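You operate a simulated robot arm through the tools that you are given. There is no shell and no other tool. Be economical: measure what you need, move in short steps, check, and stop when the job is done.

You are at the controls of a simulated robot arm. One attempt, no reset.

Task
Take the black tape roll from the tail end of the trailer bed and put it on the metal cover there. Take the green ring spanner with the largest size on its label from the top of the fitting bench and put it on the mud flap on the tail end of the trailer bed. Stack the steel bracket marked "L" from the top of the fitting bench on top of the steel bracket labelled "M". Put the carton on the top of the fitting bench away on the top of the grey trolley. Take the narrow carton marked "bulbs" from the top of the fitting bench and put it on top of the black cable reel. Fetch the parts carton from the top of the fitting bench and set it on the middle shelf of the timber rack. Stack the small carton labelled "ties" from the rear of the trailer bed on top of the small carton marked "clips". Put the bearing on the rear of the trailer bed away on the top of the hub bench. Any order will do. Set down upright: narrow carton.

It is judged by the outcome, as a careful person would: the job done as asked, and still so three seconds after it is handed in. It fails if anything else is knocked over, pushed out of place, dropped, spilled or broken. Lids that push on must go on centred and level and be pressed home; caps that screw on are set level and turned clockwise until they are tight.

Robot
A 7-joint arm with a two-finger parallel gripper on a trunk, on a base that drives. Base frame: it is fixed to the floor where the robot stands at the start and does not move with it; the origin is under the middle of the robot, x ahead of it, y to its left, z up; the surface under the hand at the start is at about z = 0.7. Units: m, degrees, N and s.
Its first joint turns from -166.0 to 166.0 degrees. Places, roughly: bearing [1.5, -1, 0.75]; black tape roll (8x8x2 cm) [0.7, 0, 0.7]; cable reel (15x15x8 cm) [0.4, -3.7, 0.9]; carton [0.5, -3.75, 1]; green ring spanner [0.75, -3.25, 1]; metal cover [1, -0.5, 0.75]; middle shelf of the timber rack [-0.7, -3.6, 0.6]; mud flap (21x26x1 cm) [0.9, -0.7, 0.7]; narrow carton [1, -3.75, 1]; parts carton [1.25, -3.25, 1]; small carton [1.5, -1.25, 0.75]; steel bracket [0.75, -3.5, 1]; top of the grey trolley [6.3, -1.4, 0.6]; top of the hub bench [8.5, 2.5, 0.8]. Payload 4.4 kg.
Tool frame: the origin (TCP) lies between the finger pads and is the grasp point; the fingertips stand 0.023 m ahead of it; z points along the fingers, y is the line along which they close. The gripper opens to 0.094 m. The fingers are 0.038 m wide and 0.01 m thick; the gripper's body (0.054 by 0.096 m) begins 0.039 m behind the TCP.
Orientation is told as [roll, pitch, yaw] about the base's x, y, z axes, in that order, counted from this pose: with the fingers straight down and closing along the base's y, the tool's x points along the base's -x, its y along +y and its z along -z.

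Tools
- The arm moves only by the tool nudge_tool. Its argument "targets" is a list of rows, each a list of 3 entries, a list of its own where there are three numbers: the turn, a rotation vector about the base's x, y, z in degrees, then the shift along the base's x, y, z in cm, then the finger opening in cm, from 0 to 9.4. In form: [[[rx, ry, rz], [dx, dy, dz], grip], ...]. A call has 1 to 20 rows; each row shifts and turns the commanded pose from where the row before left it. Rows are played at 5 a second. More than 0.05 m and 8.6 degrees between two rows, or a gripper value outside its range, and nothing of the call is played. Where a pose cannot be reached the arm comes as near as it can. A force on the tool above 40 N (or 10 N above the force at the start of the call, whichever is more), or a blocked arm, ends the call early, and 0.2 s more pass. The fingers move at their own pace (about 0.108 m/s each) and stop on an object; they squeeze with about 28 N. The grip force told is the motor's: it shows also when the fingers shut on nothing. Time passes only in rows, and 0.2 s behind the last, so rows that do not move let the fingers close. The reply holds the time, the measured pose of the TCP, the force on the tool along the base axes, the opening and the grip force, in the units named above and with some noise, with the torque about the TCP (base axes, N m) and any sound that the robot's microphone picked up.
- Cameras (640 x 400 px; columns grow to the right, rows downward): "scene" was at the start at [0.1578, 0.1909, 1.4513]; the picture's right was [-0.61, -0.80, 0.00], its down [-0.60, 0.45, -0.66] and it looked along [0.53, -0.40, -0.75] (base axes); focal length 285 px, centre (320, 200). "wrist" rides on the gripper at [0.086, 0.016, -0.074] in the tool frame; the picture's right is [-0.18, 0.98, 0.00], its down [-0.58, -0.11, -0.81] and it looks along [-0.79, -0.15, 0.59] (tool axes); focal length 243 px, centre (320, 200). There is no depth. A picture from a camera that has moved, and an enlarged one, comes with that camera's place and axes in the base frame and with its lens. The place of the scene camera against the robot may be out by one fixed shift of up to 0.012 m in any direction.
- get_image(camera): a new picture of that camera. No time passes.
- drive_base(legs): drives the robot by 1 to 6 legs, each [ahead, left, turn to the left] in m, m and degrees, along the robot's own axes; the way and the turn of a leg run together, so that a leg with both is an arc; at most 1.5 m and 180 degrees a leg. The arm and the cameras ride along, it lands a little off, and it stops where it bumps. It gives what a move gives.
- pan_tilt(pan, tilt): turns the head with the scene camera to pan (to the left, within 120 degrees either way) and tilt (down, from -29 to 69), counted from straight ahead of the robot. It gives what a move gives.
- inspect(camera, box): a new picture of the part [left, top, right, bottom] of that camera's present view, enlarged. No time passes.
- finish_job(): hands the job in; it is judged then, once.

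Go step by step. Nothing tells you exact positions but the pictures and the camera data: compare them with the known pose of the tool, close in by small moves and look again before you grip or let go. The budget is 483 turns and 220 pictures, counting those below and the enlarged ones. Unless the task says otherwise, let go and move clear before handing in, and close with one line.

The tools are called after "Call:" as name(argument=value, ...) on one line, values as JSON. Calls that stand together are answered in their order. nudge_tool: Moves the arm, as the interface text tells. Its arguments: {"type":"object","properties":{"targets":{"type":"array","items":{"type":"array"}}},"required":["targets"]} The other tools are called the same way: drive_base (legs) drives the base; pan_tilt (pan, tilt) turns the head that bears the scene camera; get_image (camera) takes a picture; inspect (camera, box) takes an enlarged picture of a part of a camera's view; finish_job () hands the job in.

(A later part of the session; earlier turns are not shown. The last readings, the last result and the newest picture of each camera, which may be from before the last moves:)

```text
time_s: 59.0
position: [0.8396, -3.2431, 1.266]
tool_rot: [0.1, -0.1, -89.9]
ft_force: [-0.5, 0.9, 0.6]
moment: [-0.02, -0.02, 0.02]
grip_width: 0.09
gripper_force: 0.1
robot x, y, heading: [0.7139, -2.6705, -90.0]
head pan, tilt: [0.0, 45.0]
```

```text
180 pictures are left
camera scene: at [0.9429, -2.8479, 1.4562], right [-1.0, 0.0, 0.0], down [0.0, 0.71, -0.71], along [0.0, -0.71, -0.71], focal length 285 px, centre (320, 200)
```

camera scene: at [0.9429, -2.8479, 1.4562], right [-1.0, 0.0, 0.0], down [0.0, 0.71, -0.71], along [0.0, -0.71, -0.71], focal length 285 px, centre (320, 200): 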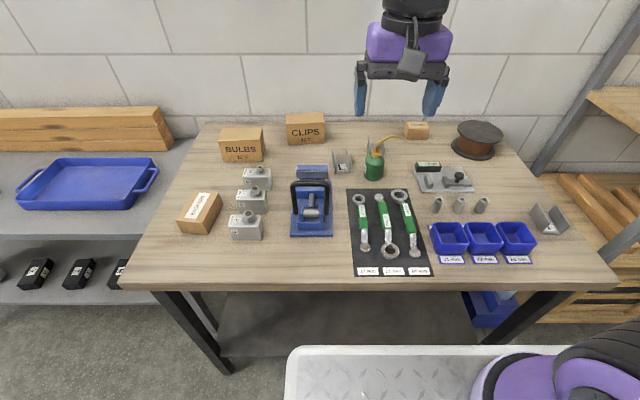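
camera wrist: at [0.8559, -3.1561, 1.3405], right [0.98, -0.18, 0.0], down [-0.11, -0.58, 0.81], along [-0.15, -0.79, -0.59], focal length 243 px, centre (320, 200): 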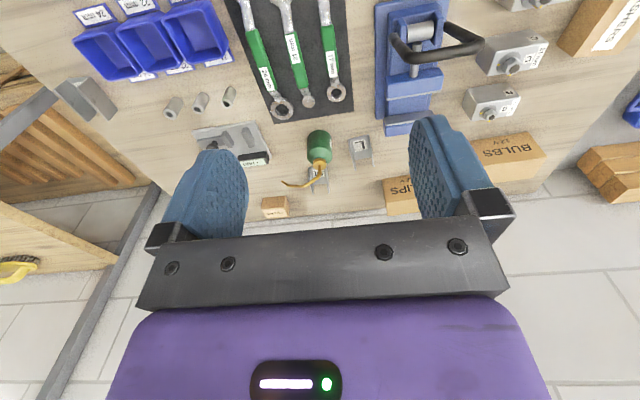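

Call:
inspect(camera="scene", box=[300, 110, 450, 205])

Call:
inspect(camera="wrist", box=[240, 90, 440, 220])

```text
4.21 times, centred on (375, 158) of scene
camera zoom: at [0.9429, -2.8479, 1.4562], right [-1.0, 0.0, 0.0], down [0.0, 0.71, -0.71], along [0.0, -0.71, -0.71], focal length 1201 px, centre (88, 379)
```

zoom: 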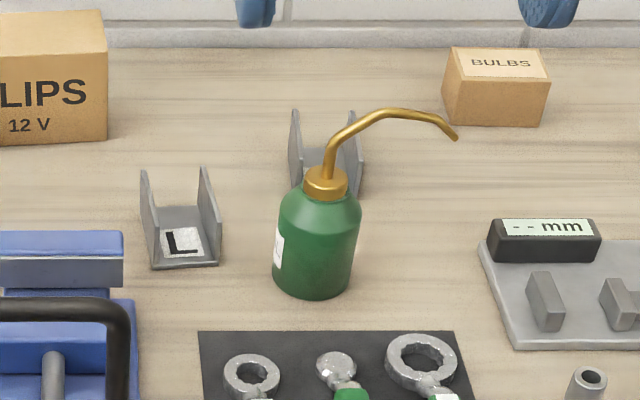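

```text
3.08 times, centred on (340, 155) of wrist
camera zoom: at [0.8559, -3.1561, 1.3405], right [0.98, -0.18, 0.0], down [-0.11, -0.58, 0.81], along [-0.15, -0.79, -0.59], focal length 746 px, centre (258, 338)
```

zoom: 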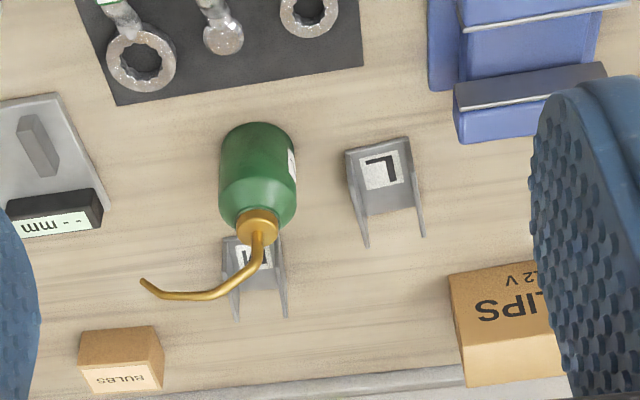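

Bench top is z≈0.895. L bracket is at ≈(0.878,-3.55), M at ≈(0.764,-3.626) right behind the oil can, whose spout stays over y≈-3.53. To keep the wrist camera clear of the spout I'll turn the hand 180° while high.

Call:
nudge_tool(targets=[[[0, 0, 8.5], [0, 0, 0], 9], [[0, 0, 8.5], [0, 0, 0], 9], [[0, 0, 8.5], [0, 0, 0], 9], [[0, 0, 8.5], [0, 0, 0], 9], [[0, 0, 8.5], [0, 0, 0], 9], [[0, 0, 8.5], [0, 0, 0], 9], [[0, 0, 8.5], [0, 0, 0], 9], [[0, 0, 8.5], [0, 0, 0], 9], [[0, 0, 8.5], [0, 0, 0], 9], [[0, 0, 8.5], [0, 0, 0], 9]])

```text
time_s: 61.2
position: [0.8393, -3.2443, 1.2647]
tool_rot: [0.0, -0.2, -4.7]
ft_force: [0.1, 1.2, -1.3]
moment: [0.0, -0.01, 0.01]
grip_width: 0.09
gripper_force: 0.0
robot x, y, heading: [0.7163, -2.67, -89.9]
head pan, tilt: [0.0, 45.0]
```

Call:
nudge_tool(targets=[[[0, 0, 8.5], [0, 0, 0], 9], [[0, 0, 8.5], [0, 0, 0], 9], [[0, 0, 8.5], [0, 0, 0], 9], [[0, 0, 8.5], [0, 0, 0], 9], [[0, 0, 8.5], [0, 0, 0], 9], [[0, 0, 8.5], [0, 0, 0], 9], [[0, 0, 8.5], [0, 0, 0], 9], [[0, 0, 8.5], [0, 0, 0], 9], [[0, 0, 8.5], [0, 0, 0], 9], [[0, 0, 8.5], [0, 0, 0], 9], [[0, 0, 8.5], [0, 0, 0], 9]])

Call:
get_image(camera="scene")

```text
time_s: 63.6
position: [0.8391, -3.2445, 1.2647]
tool_rot: [0.0, -0.2, 88.8]
ft_force: [-0.6, -0.2, 0.2]
moment: [0.01, 0.01, -0.02]
grip_width: 0.0898
gripper_force: 0.0
robot x, y, heading: [0.7153, -2.6694, -89.7]
head pan, tilt: [0.0, 45.0]
```

```text
177 pictures are left
camera scene: at [0.9434, -2.8477, 1.4562], right [-1.0, 0.0, 0.0], down [0.0, 0.71, -0.71], along [0.0, -0.71, -0.71], focal length 285 px, centre (320, 200)
```

scene: 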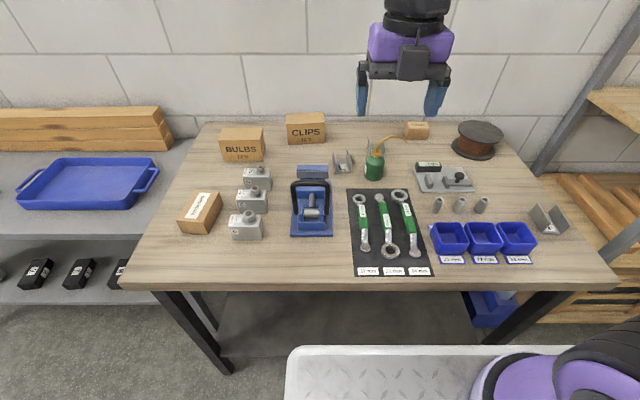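

The turn worked. Moving above bracket L.

Call:
nudge_tool(targets=[[[0, 0, 0], [0.6, -4.4, 0], 9], [[0, 0, 0], [0.6, -4.4, 0], 9], [[0, 0, 0], [0.6, -4.4, 0], 9], [[0, 0, 0], [0.6, -4.4, 0], 9], [[0, 0, 0], [0.6, -4.3, 0], 9], [[0, 0, 0], [0.5, -4.3, 0], 9], [[0, 0, 0], [0.4, -4.3, 0], 9], [[0, 0, 0], [0, 0, -4.5], 9], [[0, 0, 0], [0, 0, -4.5], 9], [[0, 0, 0], [0, 0, -4.5], 9], [[0, 0, 0], [0, 0, -4], 9], [[0, 0, 0], [0, 0, 0], 9]])

Call:
get_image(camera="wrist")

Call:
inspect(camera="scene", box=[270, 70, 450, 205])

```text
time_s: 66.2
position: [0.877, -3.5494, 1.0891]
tool_rot: [0.0, -0.1, 88.6]
ft_force: [-0.4, -0.4, -1.0]
moment: [-0.02, -0.01, -0.01]
grip_width: 0.0897
gripper_force: 0.1
robot x, y, heading: [0.7121, -2.6714, -89.7]
head pan, tilt: [0.0, 45.0]
```

```text
176 pictures are left
camera wrist: at [0.8584, -3.6339, 1.1644], right [-0.98, 0.21, 0.0], down [0.12, 0.58, 0.81], along [0.17, 0.79, -0.59], focal length 243 px, centre (320, 200)
```

wrist: 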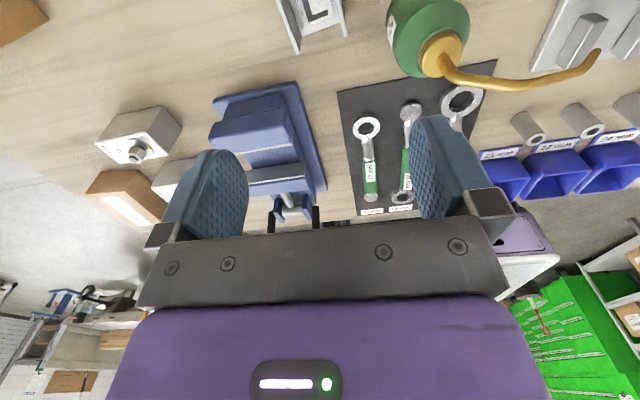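

```text
2.96 times, centred on (360, 138) of scene
camera zoom: at [0.9434, -2.8477, 1.4562], right [-1.0, 0.0, 0.0], down [0.0, 0.71, -0.71], along [0.0, -0.71, -0.71], focal length 845 px, centre (202, 385)
```

zoom: 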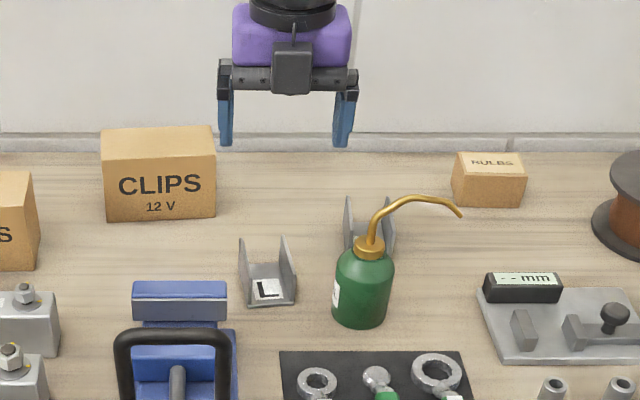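

Call:
nudge_tool(targets=[[[0, 0, 0], [0, 0, -3], 9], [[0, 0, 0], [0, 0, -3], 9], [[0, 0, 0], [0, 0, 0], 9]])

Call:
get_image(camera="wrist")

Call:
inspect(camera="wrist", box=[230, 0, 400, 120])

```text
time_s: 67.0
position: [0.8771, -3.5492, 1.0308]
tool_rot: [0.1, -0.1, 88.6]
ft_force: [0.2, -0.1, 0.6]
moment: [-0.03, 0.0, 0.0]
grip_width: 0.0903
gripper_force: 0.1
robot x, y, heading: [0.7159, -2.6731, -89.7]
head pan, tilt: [0.0, 45.0]
```

```text
174 pictures are left
camera wrist: at [0.8589, -3.6345, 1.1055], right [-0.98, 0.21, 0.0], down [0.12, 0.58, 0.81], along [0.17, 0.79, -0.59], focal length 243 px, centre (320, 200)
```

wrist: 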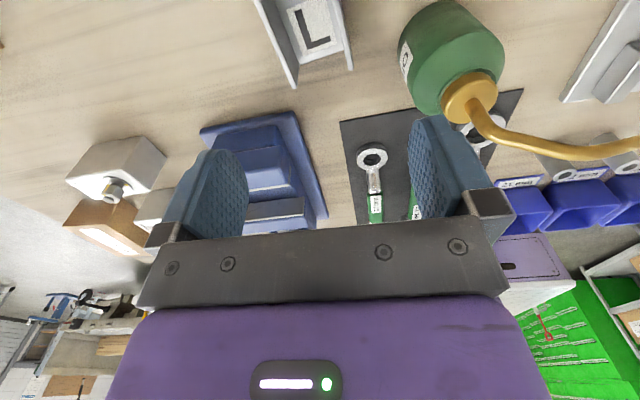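

```text
3.33 times, centred on (315, 60) of wrist
camera zoom: at [0.8589, -3.6345, 1.1055], right [-0.98, 0.21, 0.0], down [0.12, 0.58, 0.81], along [0.17, 0.79, -0.59], focal length 809 px, centre (337, 667)
```

zoom: 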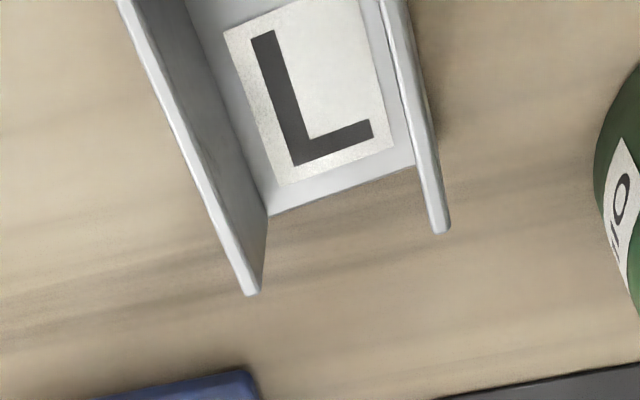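

Triangulating both views puts the bench top at z≈0.88 and bracket L centre at ≈(0.878,-3.577), wall tops ≈0.916. I'll go there and lower part way to check.

Call:
nudge_tool(targets=[[[0, 0, 0], [0.1, -2.8, 0], 7.5], [[0, 0, 0], [0, 0, -3], 7.5], [[0, 0, 0], [0, 0, -3], 7.5], [[0, 0, 0], [0, 0, 0], 7.5]])

Call:
get_image(camera="wrist")

Call:
inspect(camera="scene", box=[270, 70, 450, 205])

```text
time_s: 68.0
position: [0.88, -3.5761, 0.9696]
tool_rot: [0.0, -0.1, 88.6]
ft_force: [0.1, 1.6, -0.4]
moment: [-0.01, -0.01, 0.02]
grip_width: 0.0749
gripper_force: 0.0
robot x, y, heading: [0.7117, -2.671, -89.8]
head pan, tilt: [0.0, 45.0]
```

```text
172 pictures are left
camera wrist: at [0.861, -3.6617, 1.0446], right [-0.98, 0.21, 0.0], down [0.12, 0.58, 0.81], along [0.17, 0.79, -0.59], focal length 243 px, centre (320, 200)
```

wrist: 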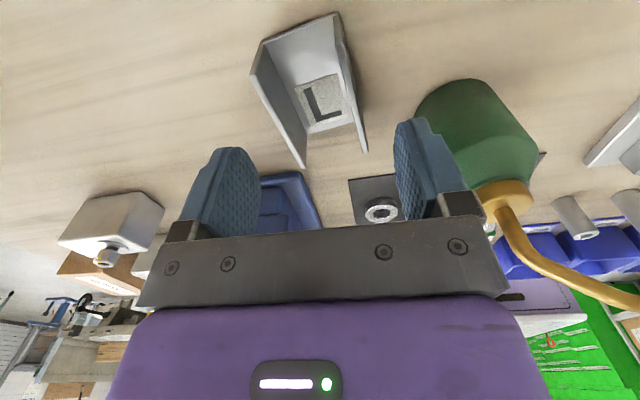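

```text
2.96 times, centred on (360, 138) of scene
camera zoom: at [0.9434, -2.8477, 1.4562], right [-1.0, 0.0, 0.0], down [0.0, 0.71, -0.71], along [0.0, -0.71, -0.71], focal length 845 px, centre (202, 385)
```

zoom: 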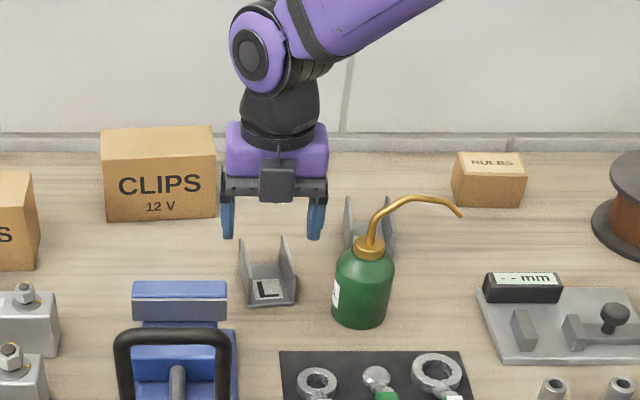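

Bracket seen fully: centre ≈(0.881,-3.576), turned about 6°. I'll rotate 7° to match, lower and grip.

Call:
nudge_tool(targets=[[[0, 0, 7], [0.1, 0, 0], 7.5], [[0, 0, 0], [0, 0, -2.5], 7.5], [[0, 0, 0], [0, 0, -2], 7.5], [[0, 0, 0], [0, 0, -1], 7.5], [[0, 0, 0], [0, 0, 0], 7.5]])

Call:
get_image(camera="wrist")

```text
time_s: 69.2
position: [0.88, -3.575, 0.9148]
tool_rot: [0.0, -0.2, 95.6]
ft_force: [-0.4, 0.1, 0.5]
moment: [0.0, -0.01, -0.01]
grip_width: 0.0752
gripper_force: 0.0
robot x, y, heading: [0.7134, -2.6707, -89.8]
head pan, tilt: [0.0, 45.0]
```

```text
170 pictures are left
camera wrist: at [0.872, -3.6637, 0.9894], right [-1.0, 0.09, 0.0], down [0.05, 0.59, 0.81], along [0.07, 0.8, -0.59], focal length 243 px, centre (320, 200)
```

wrist: 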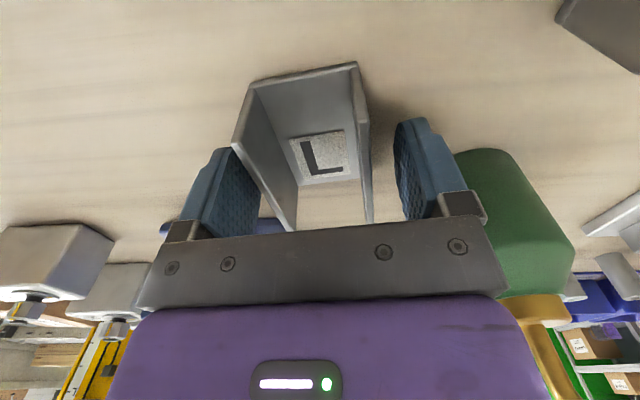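

Call:
nudge_tool(targets=[[[0, 0, 0], [0.3, 0, 0], 5], [[0, 0, 0], [0, 0, 0], 3], [[0, 0, 0], [0, 0, 0], 3], [[0, 0, 0], [0, 0, 0], 3], [[0, 0, 0], [0, 0, 2], 3], [[0, 0, 0], [0, 0, 2], 3]])

Call:
get_image(camera="wrist")

Call:
inspect(camera="scene", box=[270, 70, 450, 205])

```text
time_s: 70.6
position: [0.8827, -3.5768, 0.9538]
tool_rot: [-0.1, -0.1, 95.6]
ft_force: [0.4, -0.7, -2.9]
moment: [0.0, -0.02, -0.01]
grip_width: 0.0497
gripper_force: 27.9
robot x, y, heading: [0.7149, -2.672, -89.8]
head pan, tilt: [0.0, 45.0]
```

```text
169 pictures are left
camera wrist: at [0.8747, -3.6642, 1.0287], right [-1.0, 0.09, 0.0], down [0.05, 0.59, 0.81], along [0.07, 0.8, -0.59], focal length 243 px, centre (320, 200)
```

wrist: 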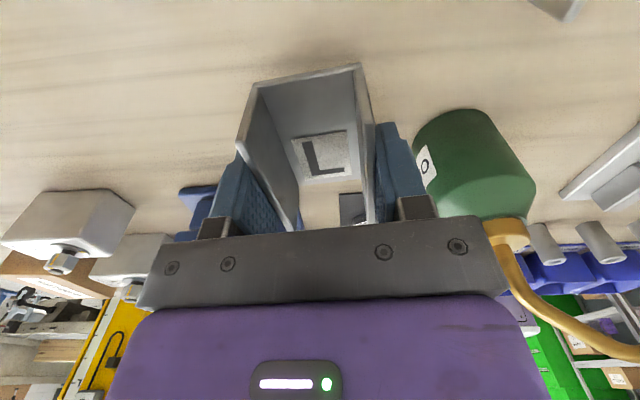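

```text
2.96 times, centred on (360, 138) of scene
camera zoom: at [0.9435, -2.8481, 1.4561], right [-1.0, 0.0, 0.0], down [0.0, 0.71, -0.71], along [0.0, -0.71, -0.71], focal length 845 px, centre (202, 385)
```

zoom: 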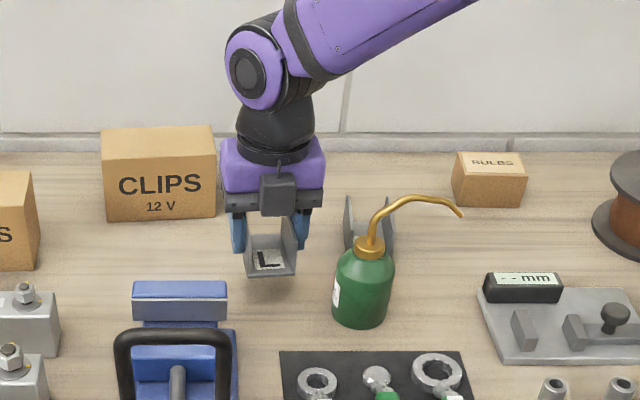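

Gripped (5 cm). Lifting and moving behind the oil can, above M.

Call:
nudge_tool(targets=[[[0, 0, 0], [0, 0, 4], 3], [[0, 0, 0], [0, 0, 4], 3], [[0, 0, 0], [0, -2, 2], 3], [[0, 0, 0], [-1, -4, 0], 3], [[0, 0, 0], [-4, -2, 0], 3], [[0, 0, 0], [-4, 0, 0], 3], [[0, 0, 0], [-3, 0, 0], 3], [[0, 0, 0], [0, 0, 0], 3]])

Call:
get_image(camera="wrist")

Call:
inspect(camera="scene", box=[320, 70, 440, 190])

```text
time_s: 72.4
position: [0.7636, -3.6565, 1.0547]
tool_rot: [0.0, -0.1, 95.6]
ft_force: [-0.4, 0.5, -3.4]
moment: [0.03, 0.0, 0.01]
grip_width: 0.0499
gripper_force: 27.9
robot x, y, heading: [0.7144, -2.6718, -89.8]
head pan, tilt: [0.0, 45.0]
```

```text
167 pictures are left
camera wrist: at [0.7553, -3.7434, 1.1293], right [-1.0, 0.09, 0.0], down [0.05, 0.59, 0.81], along [0.07, 0.8, -0.59], focal length 243 px, centre (320, 200)
```

wrist: 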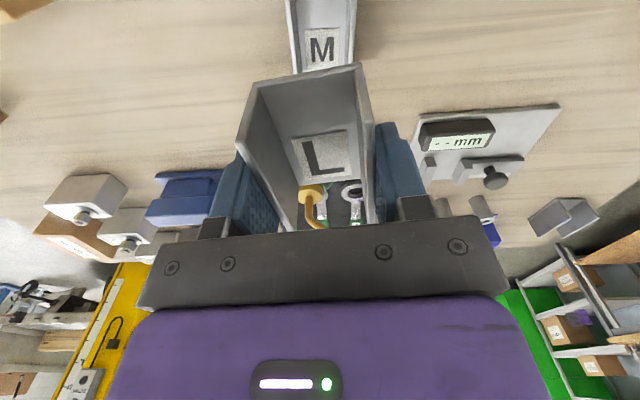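

```text
3.33 times, centred on (380, 130) of scene
camera zoom: at [0.9434, -2.848, 1.4561], right [-1.0, 0.0, 0.0], down [0.0, 0.71, -0.71], along [0.0, -0.71, -0.71], focal length 951 px, centre (120, 433)
```

zoom: 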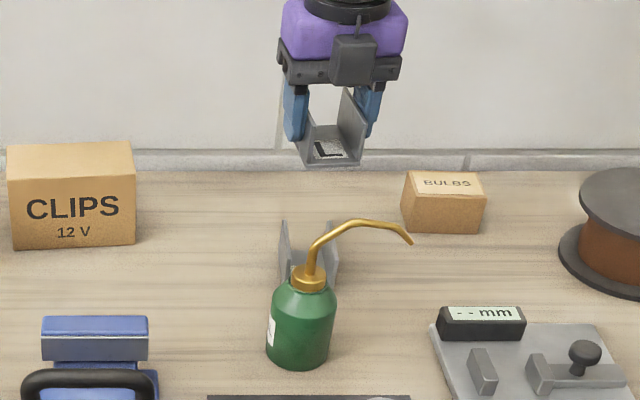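

M's centre is ≈(0.761,-3.663), turned about -5°. I'll rotate -10° to align L, shift back 1.3 cm and lower to just above.

Call:
nudge_tool(targets=[[[0, 0, -5], [-0.1, -0.7, 0], 3], [[0, 0, -5], [-0.1, -0.6, 0], 3], [[0, 0, 0], [0, 0, -3], 3], [[0, 0, 0], [0, 0, -3], 3], [[0, 0, 0], [0, 0, -1], 3], [[0, 0, 0], [0, 0, 0], 3]])

Call:
get_image(camera="wrist")

Call:
inspect(camera="scene", box=[320, 70, 440, 190])

```text
time_s: 73.8
position: [0.7605, -3.6692, 0.9843]
tool_rot: [0.0, -0.2, 85.6]
ft_force: [1.0, -0.5, -3.2]
moment: [0.0, -0.02, 0.02]
grip_width: 0.0498
gripper_force: 27.9
robot x, y, heading: [0.7097, -2.6724, -89.7]
head pan, tilt: [0.0, 45.0]
```

```text
165 pictures are left
camera wrist: at [0.7378, -3.7543, 1.0589], right [-0.97, 0.26, 0.0], down [0.15, 0.57, 0.81], along [0.21, 0.78, -0.59], focal length 243 px, centre (320, 200)
```

wrist: 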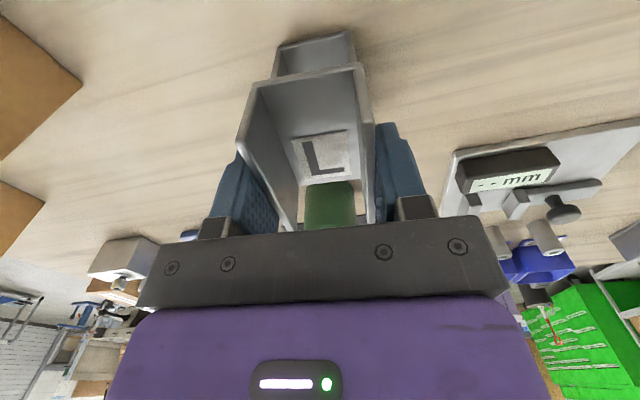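

```text
3.33 times, centred on (380, 130) of scene
camera zoom: at [0.9434, -2.8479, 1.4561], right [-1.0, 0.0, 0.0], down [0.0, 0.71, -0.71], along [0.0, -0.71, -0.71], focal length 951 px, centre (120, 433)
```

zoom: 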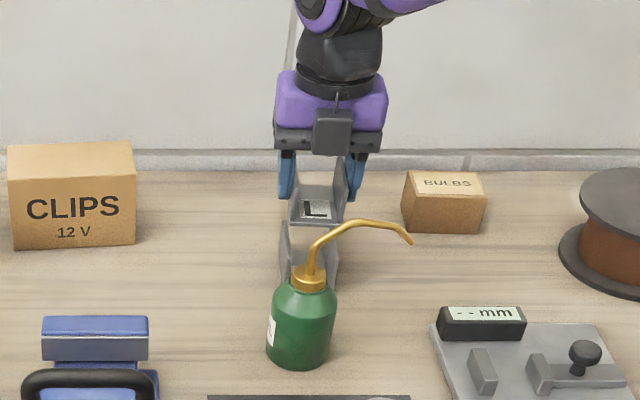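

L is ~1 cm too far back relative to M. Correct by (-0.2,+0.9) cm and lower until contact.

Call:
nudge_tool(targets=[[[0, 0, 0], [-0.2, 0.9, 0], 3], [[0, 0, 0], [0, 0, -1], 3], [[0, 0, 0], [0, 0, -0.5], 3], [[0, 0, 0], [0, 0, -0.3], 3], [[0, 0, 0], [0, 0, 0], 3]])

Call:
get_image(camera="wrist")

Call:
inspect(camera="scene", box=[340, 110, 400, 170])

```text
time_s: 75.0
position: [0.7586, -3.6599, 0.967]
tool_rot: [-0.1, -0.1, 85.6]
ft_force: [0.5, -0.3, -4.1]
moment: [0.0, 0.04, -0.02]
grip_width: 0.0495
gripper_force: 28.6
robot x, y, heading: [0.7112, -2.669, -89.8]
head pan, tilt: [0.0, 45.0]
```

```text
163 pictures are left
camera wrist: at [0.736, -3.7455, 1.0419], right [-0.97, 0.26, 0.0], down [0.15, 0.57, 0.81], along [0.21, 0.78, -0.59], focal length 243 px, centre (320, 200)
```

wrist: 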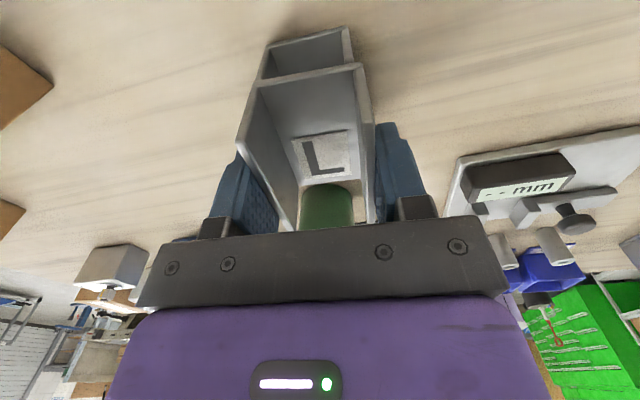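

```text
6.67 times, centred on (370, 140) of scene
camera zoom: at [0.9434, -2.8479, 1.4561], right [-1.0, 0.0, 0.0], down [0.0, 0.71, -0.71], along [0.0, -0.71, -0.71], focal length 1901 px, centre (-13, 600)
```

zoom: 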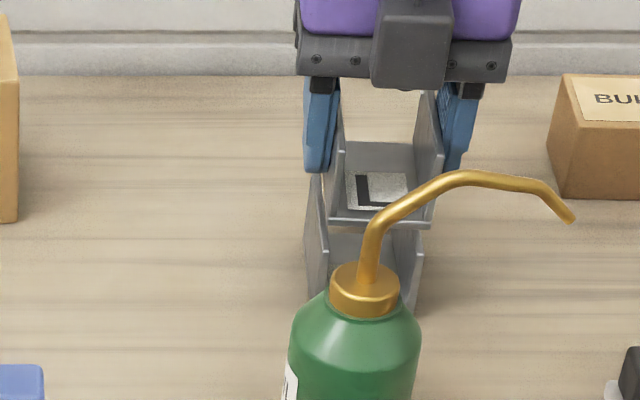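

Aligned within a few mm. Lowering gently to contact.

Call:
nudge_tool(targets=[[[0, 0, 0], [0, 0, -0.5], 3], [[0, 0, 0], [0, 0, -0.3], 3], [[0, 0, 0], [0, 0, -0.3], 3], [[0, 0, 0], [0, 0, 0], 3]])

Call:
inspect(camera="scene", box=[340, 110, 400, 170])

```text
time_s: 76.0
position: [0.7586, -3.6604, 0.9562]
tool_rot: [0.1, 0.0, 85.6]
ft_force: [0.2, 0.7, 0.7]
moment: [0.21, 0.02, 0.04]
grip_width: 0.05
gripper_force: 28.5
robot x, y, heading: [0.7146, -2.67, -90.0]
head pan, tilt: [0.0, 45.0]
```

```text
6.67 times, centred on (370, 140) of scene
camera zoom: at [0.9434, -2.8477, 1.4562], right [-1.0, 0.0, 0.0], down [0.0, 0.71, -0.71], along [0.0, -0.71, -0.71], focal length 1901 px, centre (-13, 600)
```

zoom: 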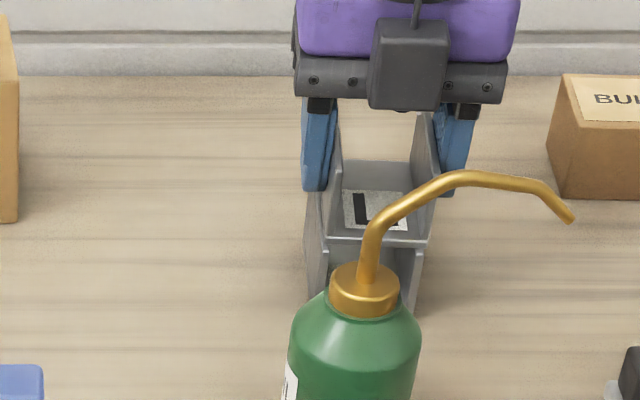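

Call:
nudge_tool(targets=[[[0, 0, 0], [0, 0, -0.15], 3], [[0, 0, 0], [0, 0, -0.1], 3], [[0, 0, 0], [0, 0, 0], 3]])

Call:
inspect(camera="scene", box=[340, 110, 400, 170])

```text
time_s: 76.8
position: [0.7587, -3.6601, 0.956]
tool_rot: [0.0, 0.0, 85.6]
ft_force: [-2.8, -2.8, 23.8]
moment: [-0.14, 0.14, -0.01]
grip_width: 0.0496
gripper_force: 28.5
robot x, y, heading: [0.7161, -2.6675, -89.7]
head pan, tilt: [0.0, 45.0]
```

```text
6.67 times, centred on (370, 140) of scene
camera zoom: at [0.9432, -2.8469, 1.4563], right [-1.0, 0.0, 0.0], down [0.0, 0.71, -0.71], along [0.0, -0.71, -0.71], focal length 1901 px, centre (-13, 600)
```

zoom: 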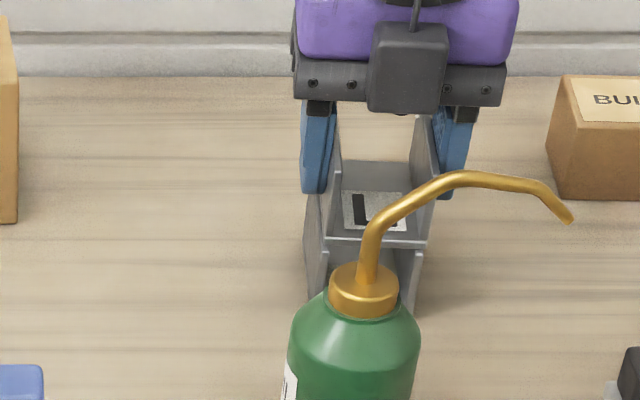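

Resting firmly. Relieve pressure, open, rise.

Call:
nudge_tool(targets=[[[0, 0, 0], [0, 0, 0.15], 3], [[0, 0, 0], [0, 0, 0], 5.5], [[0, 0, 0], [0, 0, 0], 7], [[0, 0, 0], [0, 0, 0], 7], [[0, 0, 0], [0, 0, 2], 7], [[0, 0, 0], [0, 0, 3], 7], [[0, 0, 0], [0, 0, 4], 7], [[0, 0, 0], [0, 0, 4], 7], [[0, 0, 0], [0, 0, 4], 7]])

Call:
inspect(camera="scene", box=[320, 70, 440, 190])

Call:
get_image(camera="wrist")

```text
time_s: 78.8
position: [0.7585, -3.6627, 1.1258]
tool_rot: [0.0, -0.1, 85.7]
ft_force: [1.0, -0.4, -0.6]
moment: [-0.02, -0.02, 0.02]
grip_width: 0.0701
gripper_force: 0.1
robot x, y, heading: [0.7092, -2.6704, -89.7]
head pan, tilt: [0.0, 45.0]
```

```text
3.33 times, centred on (380, 130) of scene
camera zoom: at [0.9434, -2.8482, 1.4561], right [-1.0, 0.0, 0.0], down [0.0, 0.71, -0.71], along [0.0, -0.71, -0.71], focal length 951 px, centre (120, 433)
```

zoom: 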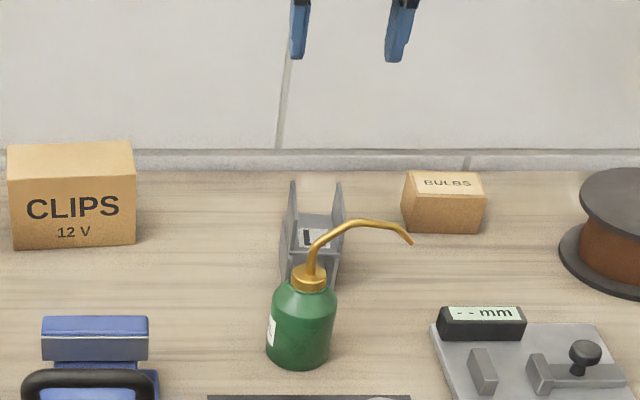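

```text
158 pictures are left
camera wrist: at [0.7348, -3.7464, 1.1992], right [-0.97, 0.26, 0.0], down [0.15, 0.57, 0.81], along [0.21, 0.78, -0.59], focal length 243 px, centre (320, 200)
```

wrist: 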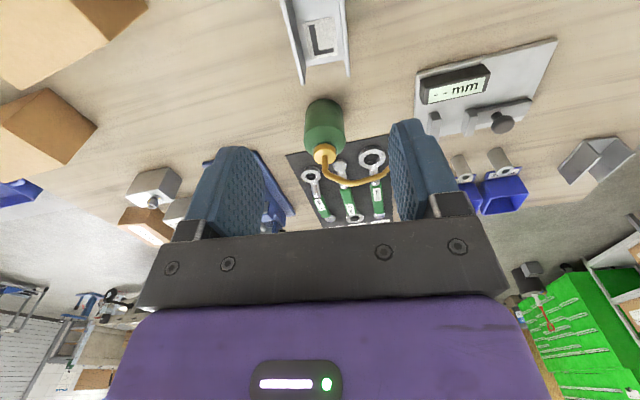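

Stacking done. Next the BULBS narrow carton (≈14×6.5×9.5 cm at ≈(1.195,-3.63)) goes onto the reel (≈(0.424,-3.667)). I'll raise, turn the hand to yaw 0 and strafe left.

Call:
nudge_tool(targets=[[[0, 0, -8.5], [0, 2, 4], 9.4], [[0, 0, -8.5], [0, 2, 4], 9.4], [[0, 0, -8.5], [0, 2, 0], 9.4], [[0, 0, -8.5], [0, 2, 0], 9.4], [[0, 0, -8.5], [0, 2, 0], 9.4], [[0, 0, -8.5], [0, 2, 0], 9.4], [[0, 0, -8.5], [0, 2, 0], 9.4], [[0, 0, -8.5], [0, 0, 0], 9.4], [[0, 0, -8.5], [0, 0, 0], 9.4], [[0, 0, -8.5], [0, 0, 0], 9.4]])

Call:
drive_base(legs=[[0, 0.4, -0.3]])

Call:
get_image(camera="scene")

Call:
get_image(camera="wrist")

```text
time_s: 81.0
position: [0.7587, -3.5202, 1.2044]
tool_rot: [-0.1, -0.1, 0.4]
ft_force: [0.3, -0.3, -0.2]
moment: [-0.02, 0.0, -0.03]
grip_width: 0.094
gripper_force: 0.1
robot x, y, heading: [0.7158, -2.672, -90.0]
head pan, tilt: [0.0, 45.0]
```

```text
time_s: 83.5
position: [1.162, -3.5201, 1.2045]
tool_rot: [-0.1, -0.1, 0.6]
ft_force: [0.8, -0.3, -0.6]
moment: [0.02, 0.03, -0.02]
grip_width: 0.0939
gripper_force: 0.1
robot x, y, heading: [1.1139, -2.6703, -89.8]
head pan, tilt: [0.0, 45.0]
```

```text
157 pictures are left
camera scene: at [1.3478, -2.8472, 1.4562], right [-1.0, 0.0, 0.0], down [0.0, 0.71, -0.71], along [0.0, -0.71, -0.71], focal length 285 px, centre (320, 200)
```

scene: 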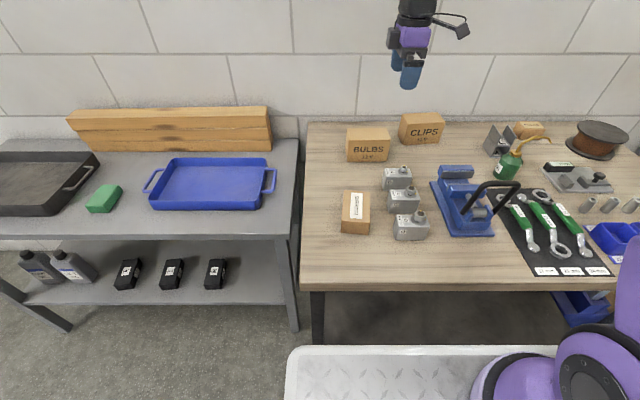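

```text
156 pictures are left
camera wrist: at [1.0751, -3.5042, 1.2793], right [0.17, 0.98, 0.0], down [0.58, -0.1, 0.81], along [0.79, -0.14, -0.59], focal length 243 px, centre (320, 200)
```

wrist: 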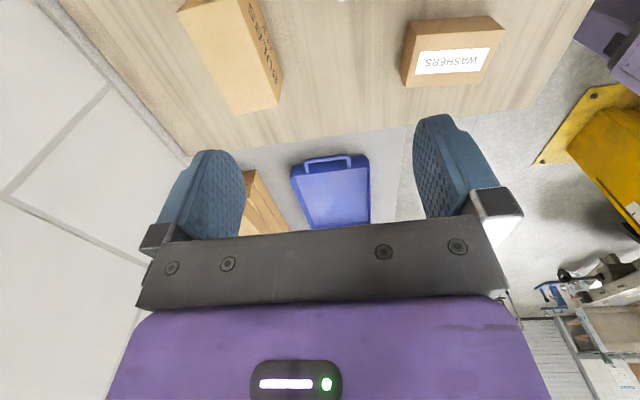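

Call:
inspect(camera="wrist", box=[150, 0, 310, 120])

Call:
inspect(camera="scene", box=[320, 100, 480, 250])

```text
3.33 times, centred on (230, 60) of wrist
camera zoom: at [1.0751, -3.5042, 1.2793], right [0.17, 0.98, 0.0], down [0.58, -0.1, 0.81], along [0.79, -0.14, -0.59], focal length 809 px, centre (620, 667)
```

zoom: 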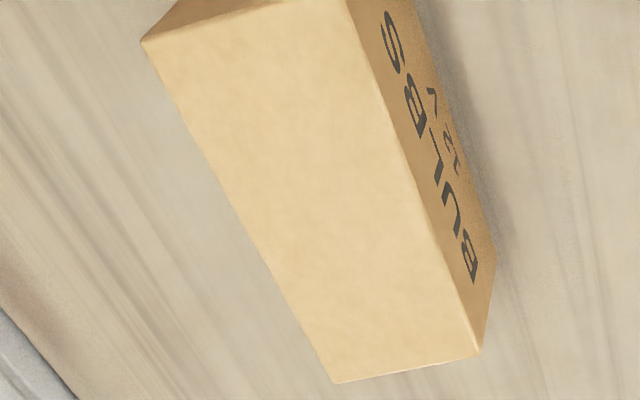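

```text
2.67 times, centred on (400, 175) of scene
camera zoom: at [1.3478, -2.8472, 1.4562], right [-1.0, 0.0, 0.0], down [0.0, 0.71, -0.71], along [0.0, -0.71, -0.71], focal length 761 px, centre (107, 267)
```

zoom: 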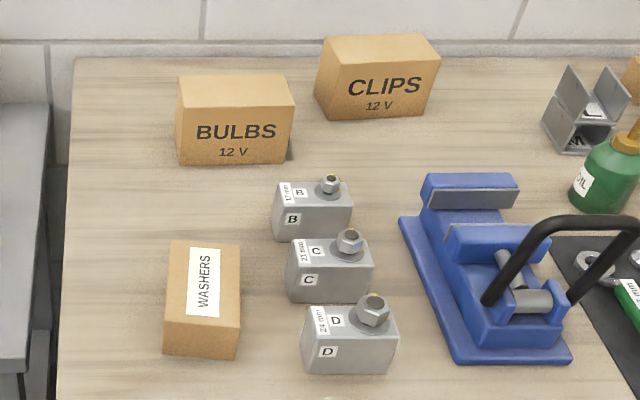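

The carton's box: x 1.14–1.27, y -3.603…-3.674, top z≈0.954. Moving above it and lowering part way.

Call:
nudge_tool(targets=[[[0, 0, 0], [1.4, -4, 0], 9.4], [[0, 0, 0], [1.4, -4, 0], 9.4], [[0, 0, 0], [1.5, -3.9, 0], 9.4], [[0, 0, 0], [0, 0, -4.5], 9.4], [[0, 0, 0], [0, 0, -4.5], 9.4], [[0, 0, 0], [0, 0, -4.5], 9.4], [[0, 0, 0], [0, 0, -4.5], 9.4], [[0, 0, 0], [0, 0, 0], 9.4]])

Call:
get_image(camera="wrist")

Call:
inspect(camera="scene", box=[320, 60, 480, 180])

```text
time_s: 85.3
position: [1.2071, -3.6384, 1.0254]
tool_rot: [0.0, -0.1, 0.6]
ft_force: [0.1, 0.3, -0.1]
moment: [0.0, 0.02, 0.01]
grip_width: 0.094
gripper_force: 0.0
robot x, y, heading: [1.1179, -2.6724, -89.9]
head pan, tilt: [0.0, 45.0]
```

```text
153 pictures are left
camera wrist: at [1.1196, -3.6232, 1.1002], right [0.17, 0.98, 0.0], down [0.58, -0.1, 0.81], along [0.79, -0.14, -0.59], focal length 243 px, centre (320, 200)
```

wrist: 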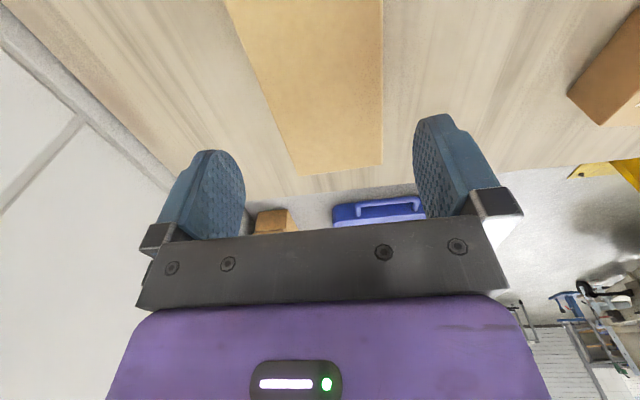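

```text
3.33 times, centred on (400, 120) of scene
camera zoom: at [1.3478, -2.8471, 1.4562], right [-1.0, 0.0, 0.0], down [0.0, 0.71, -0.71], along [0.0, -0.71, -0.71], focal length 951 px, centre (53, 467)
```

zoom: 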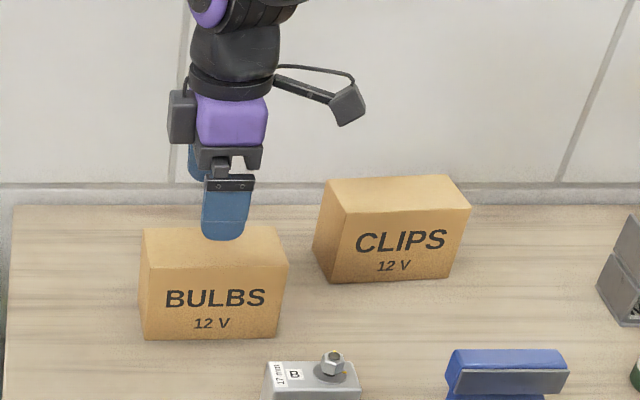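

Slight correction (+0.4 cm in y), then down around the carton and grip.

Call:
nudge_tool(targets=[[[0, 0, 0], [0, 0.4, -2], 9.4], [[0, 0, 0], [0, 0, -2.5], 9.4], [[0, 0, 0], [0, 0, -2.5], 9.4], [[0, 0, 0], [0, 0, -2.5], 9.4], [[0, 0, 0], [0, 0, 0], 8], [[0, 0, 0], [0, 0, 0], 6], [[0, 0, 0], [0, 0, 0], 6], [[0, 0, 0], [0, 0, 0], 6]])

Call:
get_image(camera="wrist")

Call:
inspect(camera="scene", box=[320, 60, 480, 180])

```text
time_s: 87.1
position: [1.204, -3.6344, 0.93]
tool_rot: [-0.1, -0.1, 0.6]
ft_force: [-0.1, -0.5, 0.9]
moment: [-0.1, -0.1, -0.02]
grip_width: 0.0696
gripper_force: 28.4
robot x, y, heading: [1.1137, -2.6719, -89.8]
head pan, tilt: [0.0, 45.0]
```

```text
151 pictures are left
camera wrist: at [1.118, -3.6194, 1.0043], right [0.17, 0.98, 0.0], down [0.58, -0.1, 0.81], along [0.79, -0.14, -0.59], focal length 243 px, centre (320, 200)
```

wrist: 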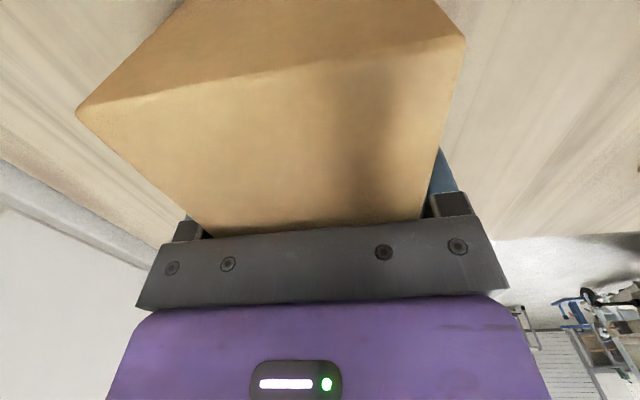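

```text
3.33 times, centred on (400, 120) of scene
camera zoom: at [1.3478, -2.8473, 1.4562], right [-1.0, 0.0, 0.0], down [0.0, 0.71, -0.71], along [0.0, -0.71, -0.71], focal length 951 px, centre (53, 467)
```

zoom: 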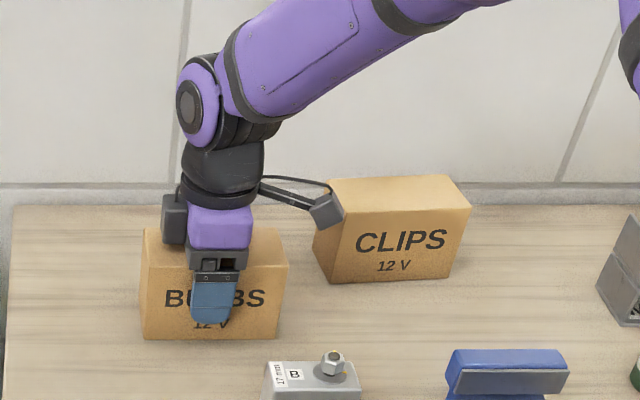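

Gripped. Lift to well above everything, then strafe right toward the reel.

Call:
nudge_tool(targets=[[[0, 0, 0], [0, 0, 2], 6], [[0, 0, 0], [0, 0, 4], 6], [[0, 0, 0], [0, 0, 4], 6], [[0, 0, 0], [0, 0, 4], 6], [[0, 0, 0], [0, 0, 4], 6], [[0, 0, 0], [0, 0, 4], 6], [[0, 0, 0], [0, 3, 3], 6], [[0, 0, 0], [0, 3, 0], 6]])

Call:
drive_base(legs=[[0, -0.75, 0]])

Call:
get_image(camera="scene")

Call:
get_image(camera="wrist")

```text
time_s: 88.9
position: [1.2051, -3.5724, 1.1791]
tool_rot: [0.1, 0.0, 0.6]
ft_force: [-0.1, -0.5, -2.3]
moment: [0.03, 0.0, 0.01]
grip_width: 0.0698
gripper_force: 27.9
robot x, y, heading: [1.1158, -2.67, -90.3]
head pan, tilt: [0.0, 45.0]
```

```text
time_s: 92.9
position: [0.4825, -3.5779, 1.1795]
tool_rot: [0.0, -0.2, 1.4]
ft_force: [0.2, 0.5, -1.3]
moment: [-0.01, -0.02, 0.02]
grip_width: 0.0698
gripper_force: 28.3
robot x, y, heading: [0.3837, -2.6755, -89.2]
head pan, tilt: [0.0, 45.0]
```

```text
149 pictures are left
camera scene: at [0.614, -2.8504, 1.4562], right [-1.0, -0.02, 0.0], down [-0.01, 0.71, -0.71], along [0.01, -0.71, -0.71], focal length 285 px, centre (320, 200)
```

scene: 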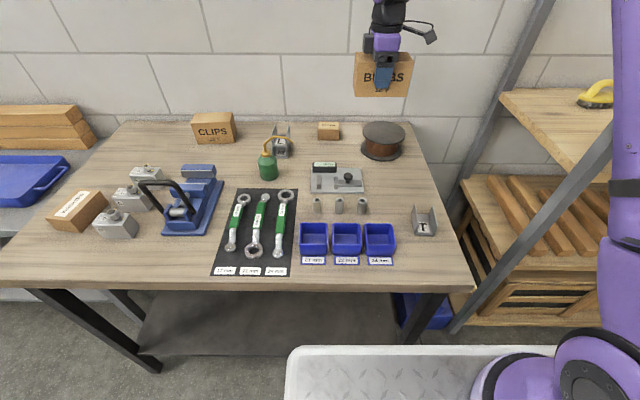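

```text
148 pictures are left
camera wrist: at [0.3949, -3.5624, 1.2546], right [0.16, 0.99, 0.0], down [0.58, -0.1, 0.81], along [0.8, -0.13, -0.59], focal length 243 px, centre (320, 200)
```

wrist: 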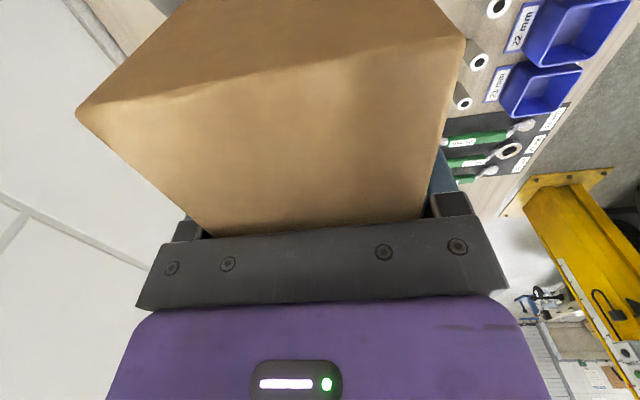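

Call:
inspect(camera="scene", box=[310, 100, 430, 190])

```text
4.44 times, centred on (370, 145) of scene
camera zoom: at [0.614, -2.8504, 1.4562], right [-1.0, -0.02, 0.0], down [-0.01, 0.71, -0.71], along [0.01, -0.71, -0.71], focal length 1268 px, centre (98, 444)
```

zoom: 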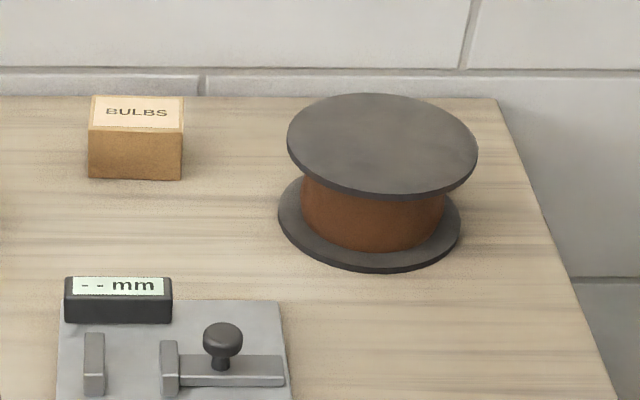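

Reel top centre ≈(0.422,-3.676), top z≈0.95. Moving the carton over it and lowering to ~2 cm above.

Call:
nudge_tool(targets=[[[0, 0, 0], [-2, -3.3, 0], 6], [[0, 0, 0], [-2, -3.3, 0], 6], [[0, 0, 0], [-2, -3.2, 0], 6], [[0, 0, -1], [0, 0, -4], 6], [[0, 0, 0], [0, 0, -4], 6], [[0, 0, 0], [0, 0, -4], 6], [[0, 0, 0], [0, 0, -2.5], 6], [[0, 0, 0], [0, 0, 0], 6]])

Call:
inspect(camera="scene", box=[310, 60, 470, 190])

Call:
get_image(camera="wrist")

```text
time_s: 94.7
position: [0.4213, -3.6757, 1.0353]
tool_rot: [0.0, -0.1, 0.4]
ft_force: [0.2, 0.1, -0.3]
moment: [0.03, 0.0, 0.0]
grip_width: 0.0698
gripper_force: 27.9
robot x, y, heading: [0.3819, -2.6726, -89.1]
head pan, tilt: [0.0, 45.0]
```

```text
3.08 times, centred on (390, 125) of scene
camera zoom: at [0.614, -2.8504, 1.4562], right [-1.0, -0.02, 0.0], down [-0.01, 0.71, -0.71], along [0.01, -0.71, -0.71], focal length 878 px, centre (105, 431)
```

zoom: 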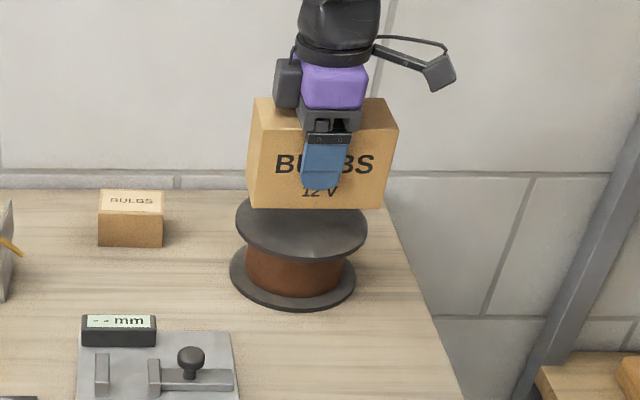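

```text
145 pictures are left
camera wrist: at [0.3349, -3.6592, 1.1101], right [0.18, 0.98, 0.0], down [0.58, -0.11, 0.81], along [0.79, -0.14, -0.59], focal length 243 px, centre (320, 200)
```

wrist: 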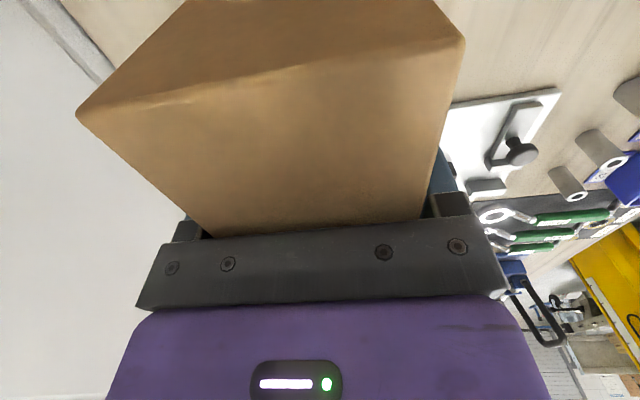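

Using the carton itself as reference, the scene camera reads ~1 cm low in x and y; corrected reel centre is (0.425,-3.671). Adjust and lower to contact.

Call:
nudge_tool(targets=[[[0, 0, 0], [0.3, 0.4, -0.5], 6], [[0, 0, 0], [0, 0, -0.8], 6], [[0, 0, 0], [0, 0, -0.5], 6], [[0, 0, 0], [0, 0, -0.4], 6], [[0, 0, 0], [0, 0, -0.3], 6], [[0, 0, 0], [0, 0, -0.3], 6], [[0, 0, 0], [0, 0, 0], 6]])

Call:
inspect(camera="scene", box=[310, 60, 470, 190])

```text
time_s: 96.3
position: [0.4256, -3.6715, 1.0077]
tool_rot: [0.1, -0.1, 0.4]
ft_force: [0.3, 0.2, -1.9]
moment: [-0.02, -0.04, 0.01]
grip_width: 0.0698
gripper_force: 28.1
robot x, y, heading: [0.3803, -2.6758, -89.4]
head pan, tilt: [0.0, 45.0]
```

```text
3.08 times, centred on (390, 125) of scene
camera zoom: at [0.614, -2.8505, 1.4562], right [-1.0, -0.02, 0.0], down [-0.01, 0.71, -0.71], along [0.01, -0.71, -0.71], focal length 878 px, centre (105, 431)
```

zoom: 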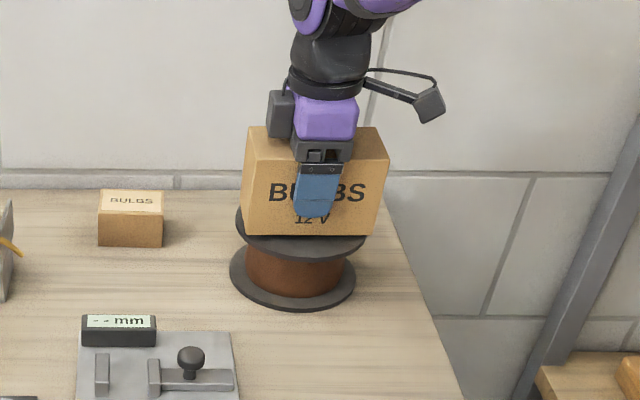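

Call:
nudge_tool(targets=[[[0, 0, 0], [0, 0, -0.3], 6], [[0, 0, 0], [0, 0, -0.3], 6], [[0, 0, 0], [0, 0, -0.3], 6], [[0, 0, 0], [0, 0, 0], 6]])

Call:
inspect(camera="scene", box=[340, 80, 440, 180])

```text
time_s: 97.3
position: [0.4254, -3.6722, 1.0003]
tool_rot: [-0.1, -0.1, 0.4]
ft_force: [-0.6, -0.8, 12.3]
moment: [0.33, 0.06, 0.05]
grip_width: 0.0698
gripper_force: 28.1
robot x, y, heading: [0.381, -2.6751, -89.1]
head pan, tilt: [0.0, 45.0]
```

```text
4.00 times, centred on (390, 130) of scene
camera zoom: at [0.6139, -2.8499, 1.4562], right [-1.0, -0.02, 0.0], down [-0.01, 0.71, -0.71], along [0.01, -0.71, -0.71], focal length 1141 px, centre (40, 480)
```

zoom: 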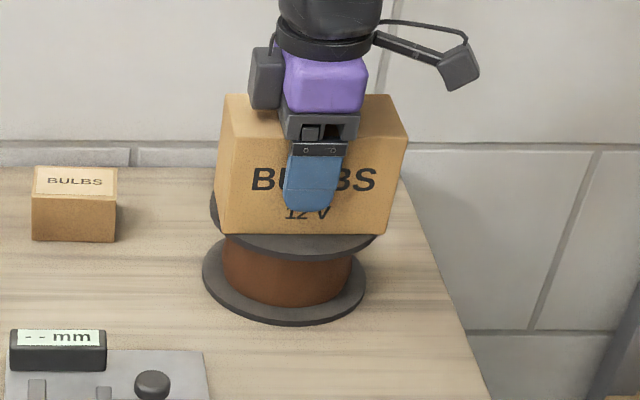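

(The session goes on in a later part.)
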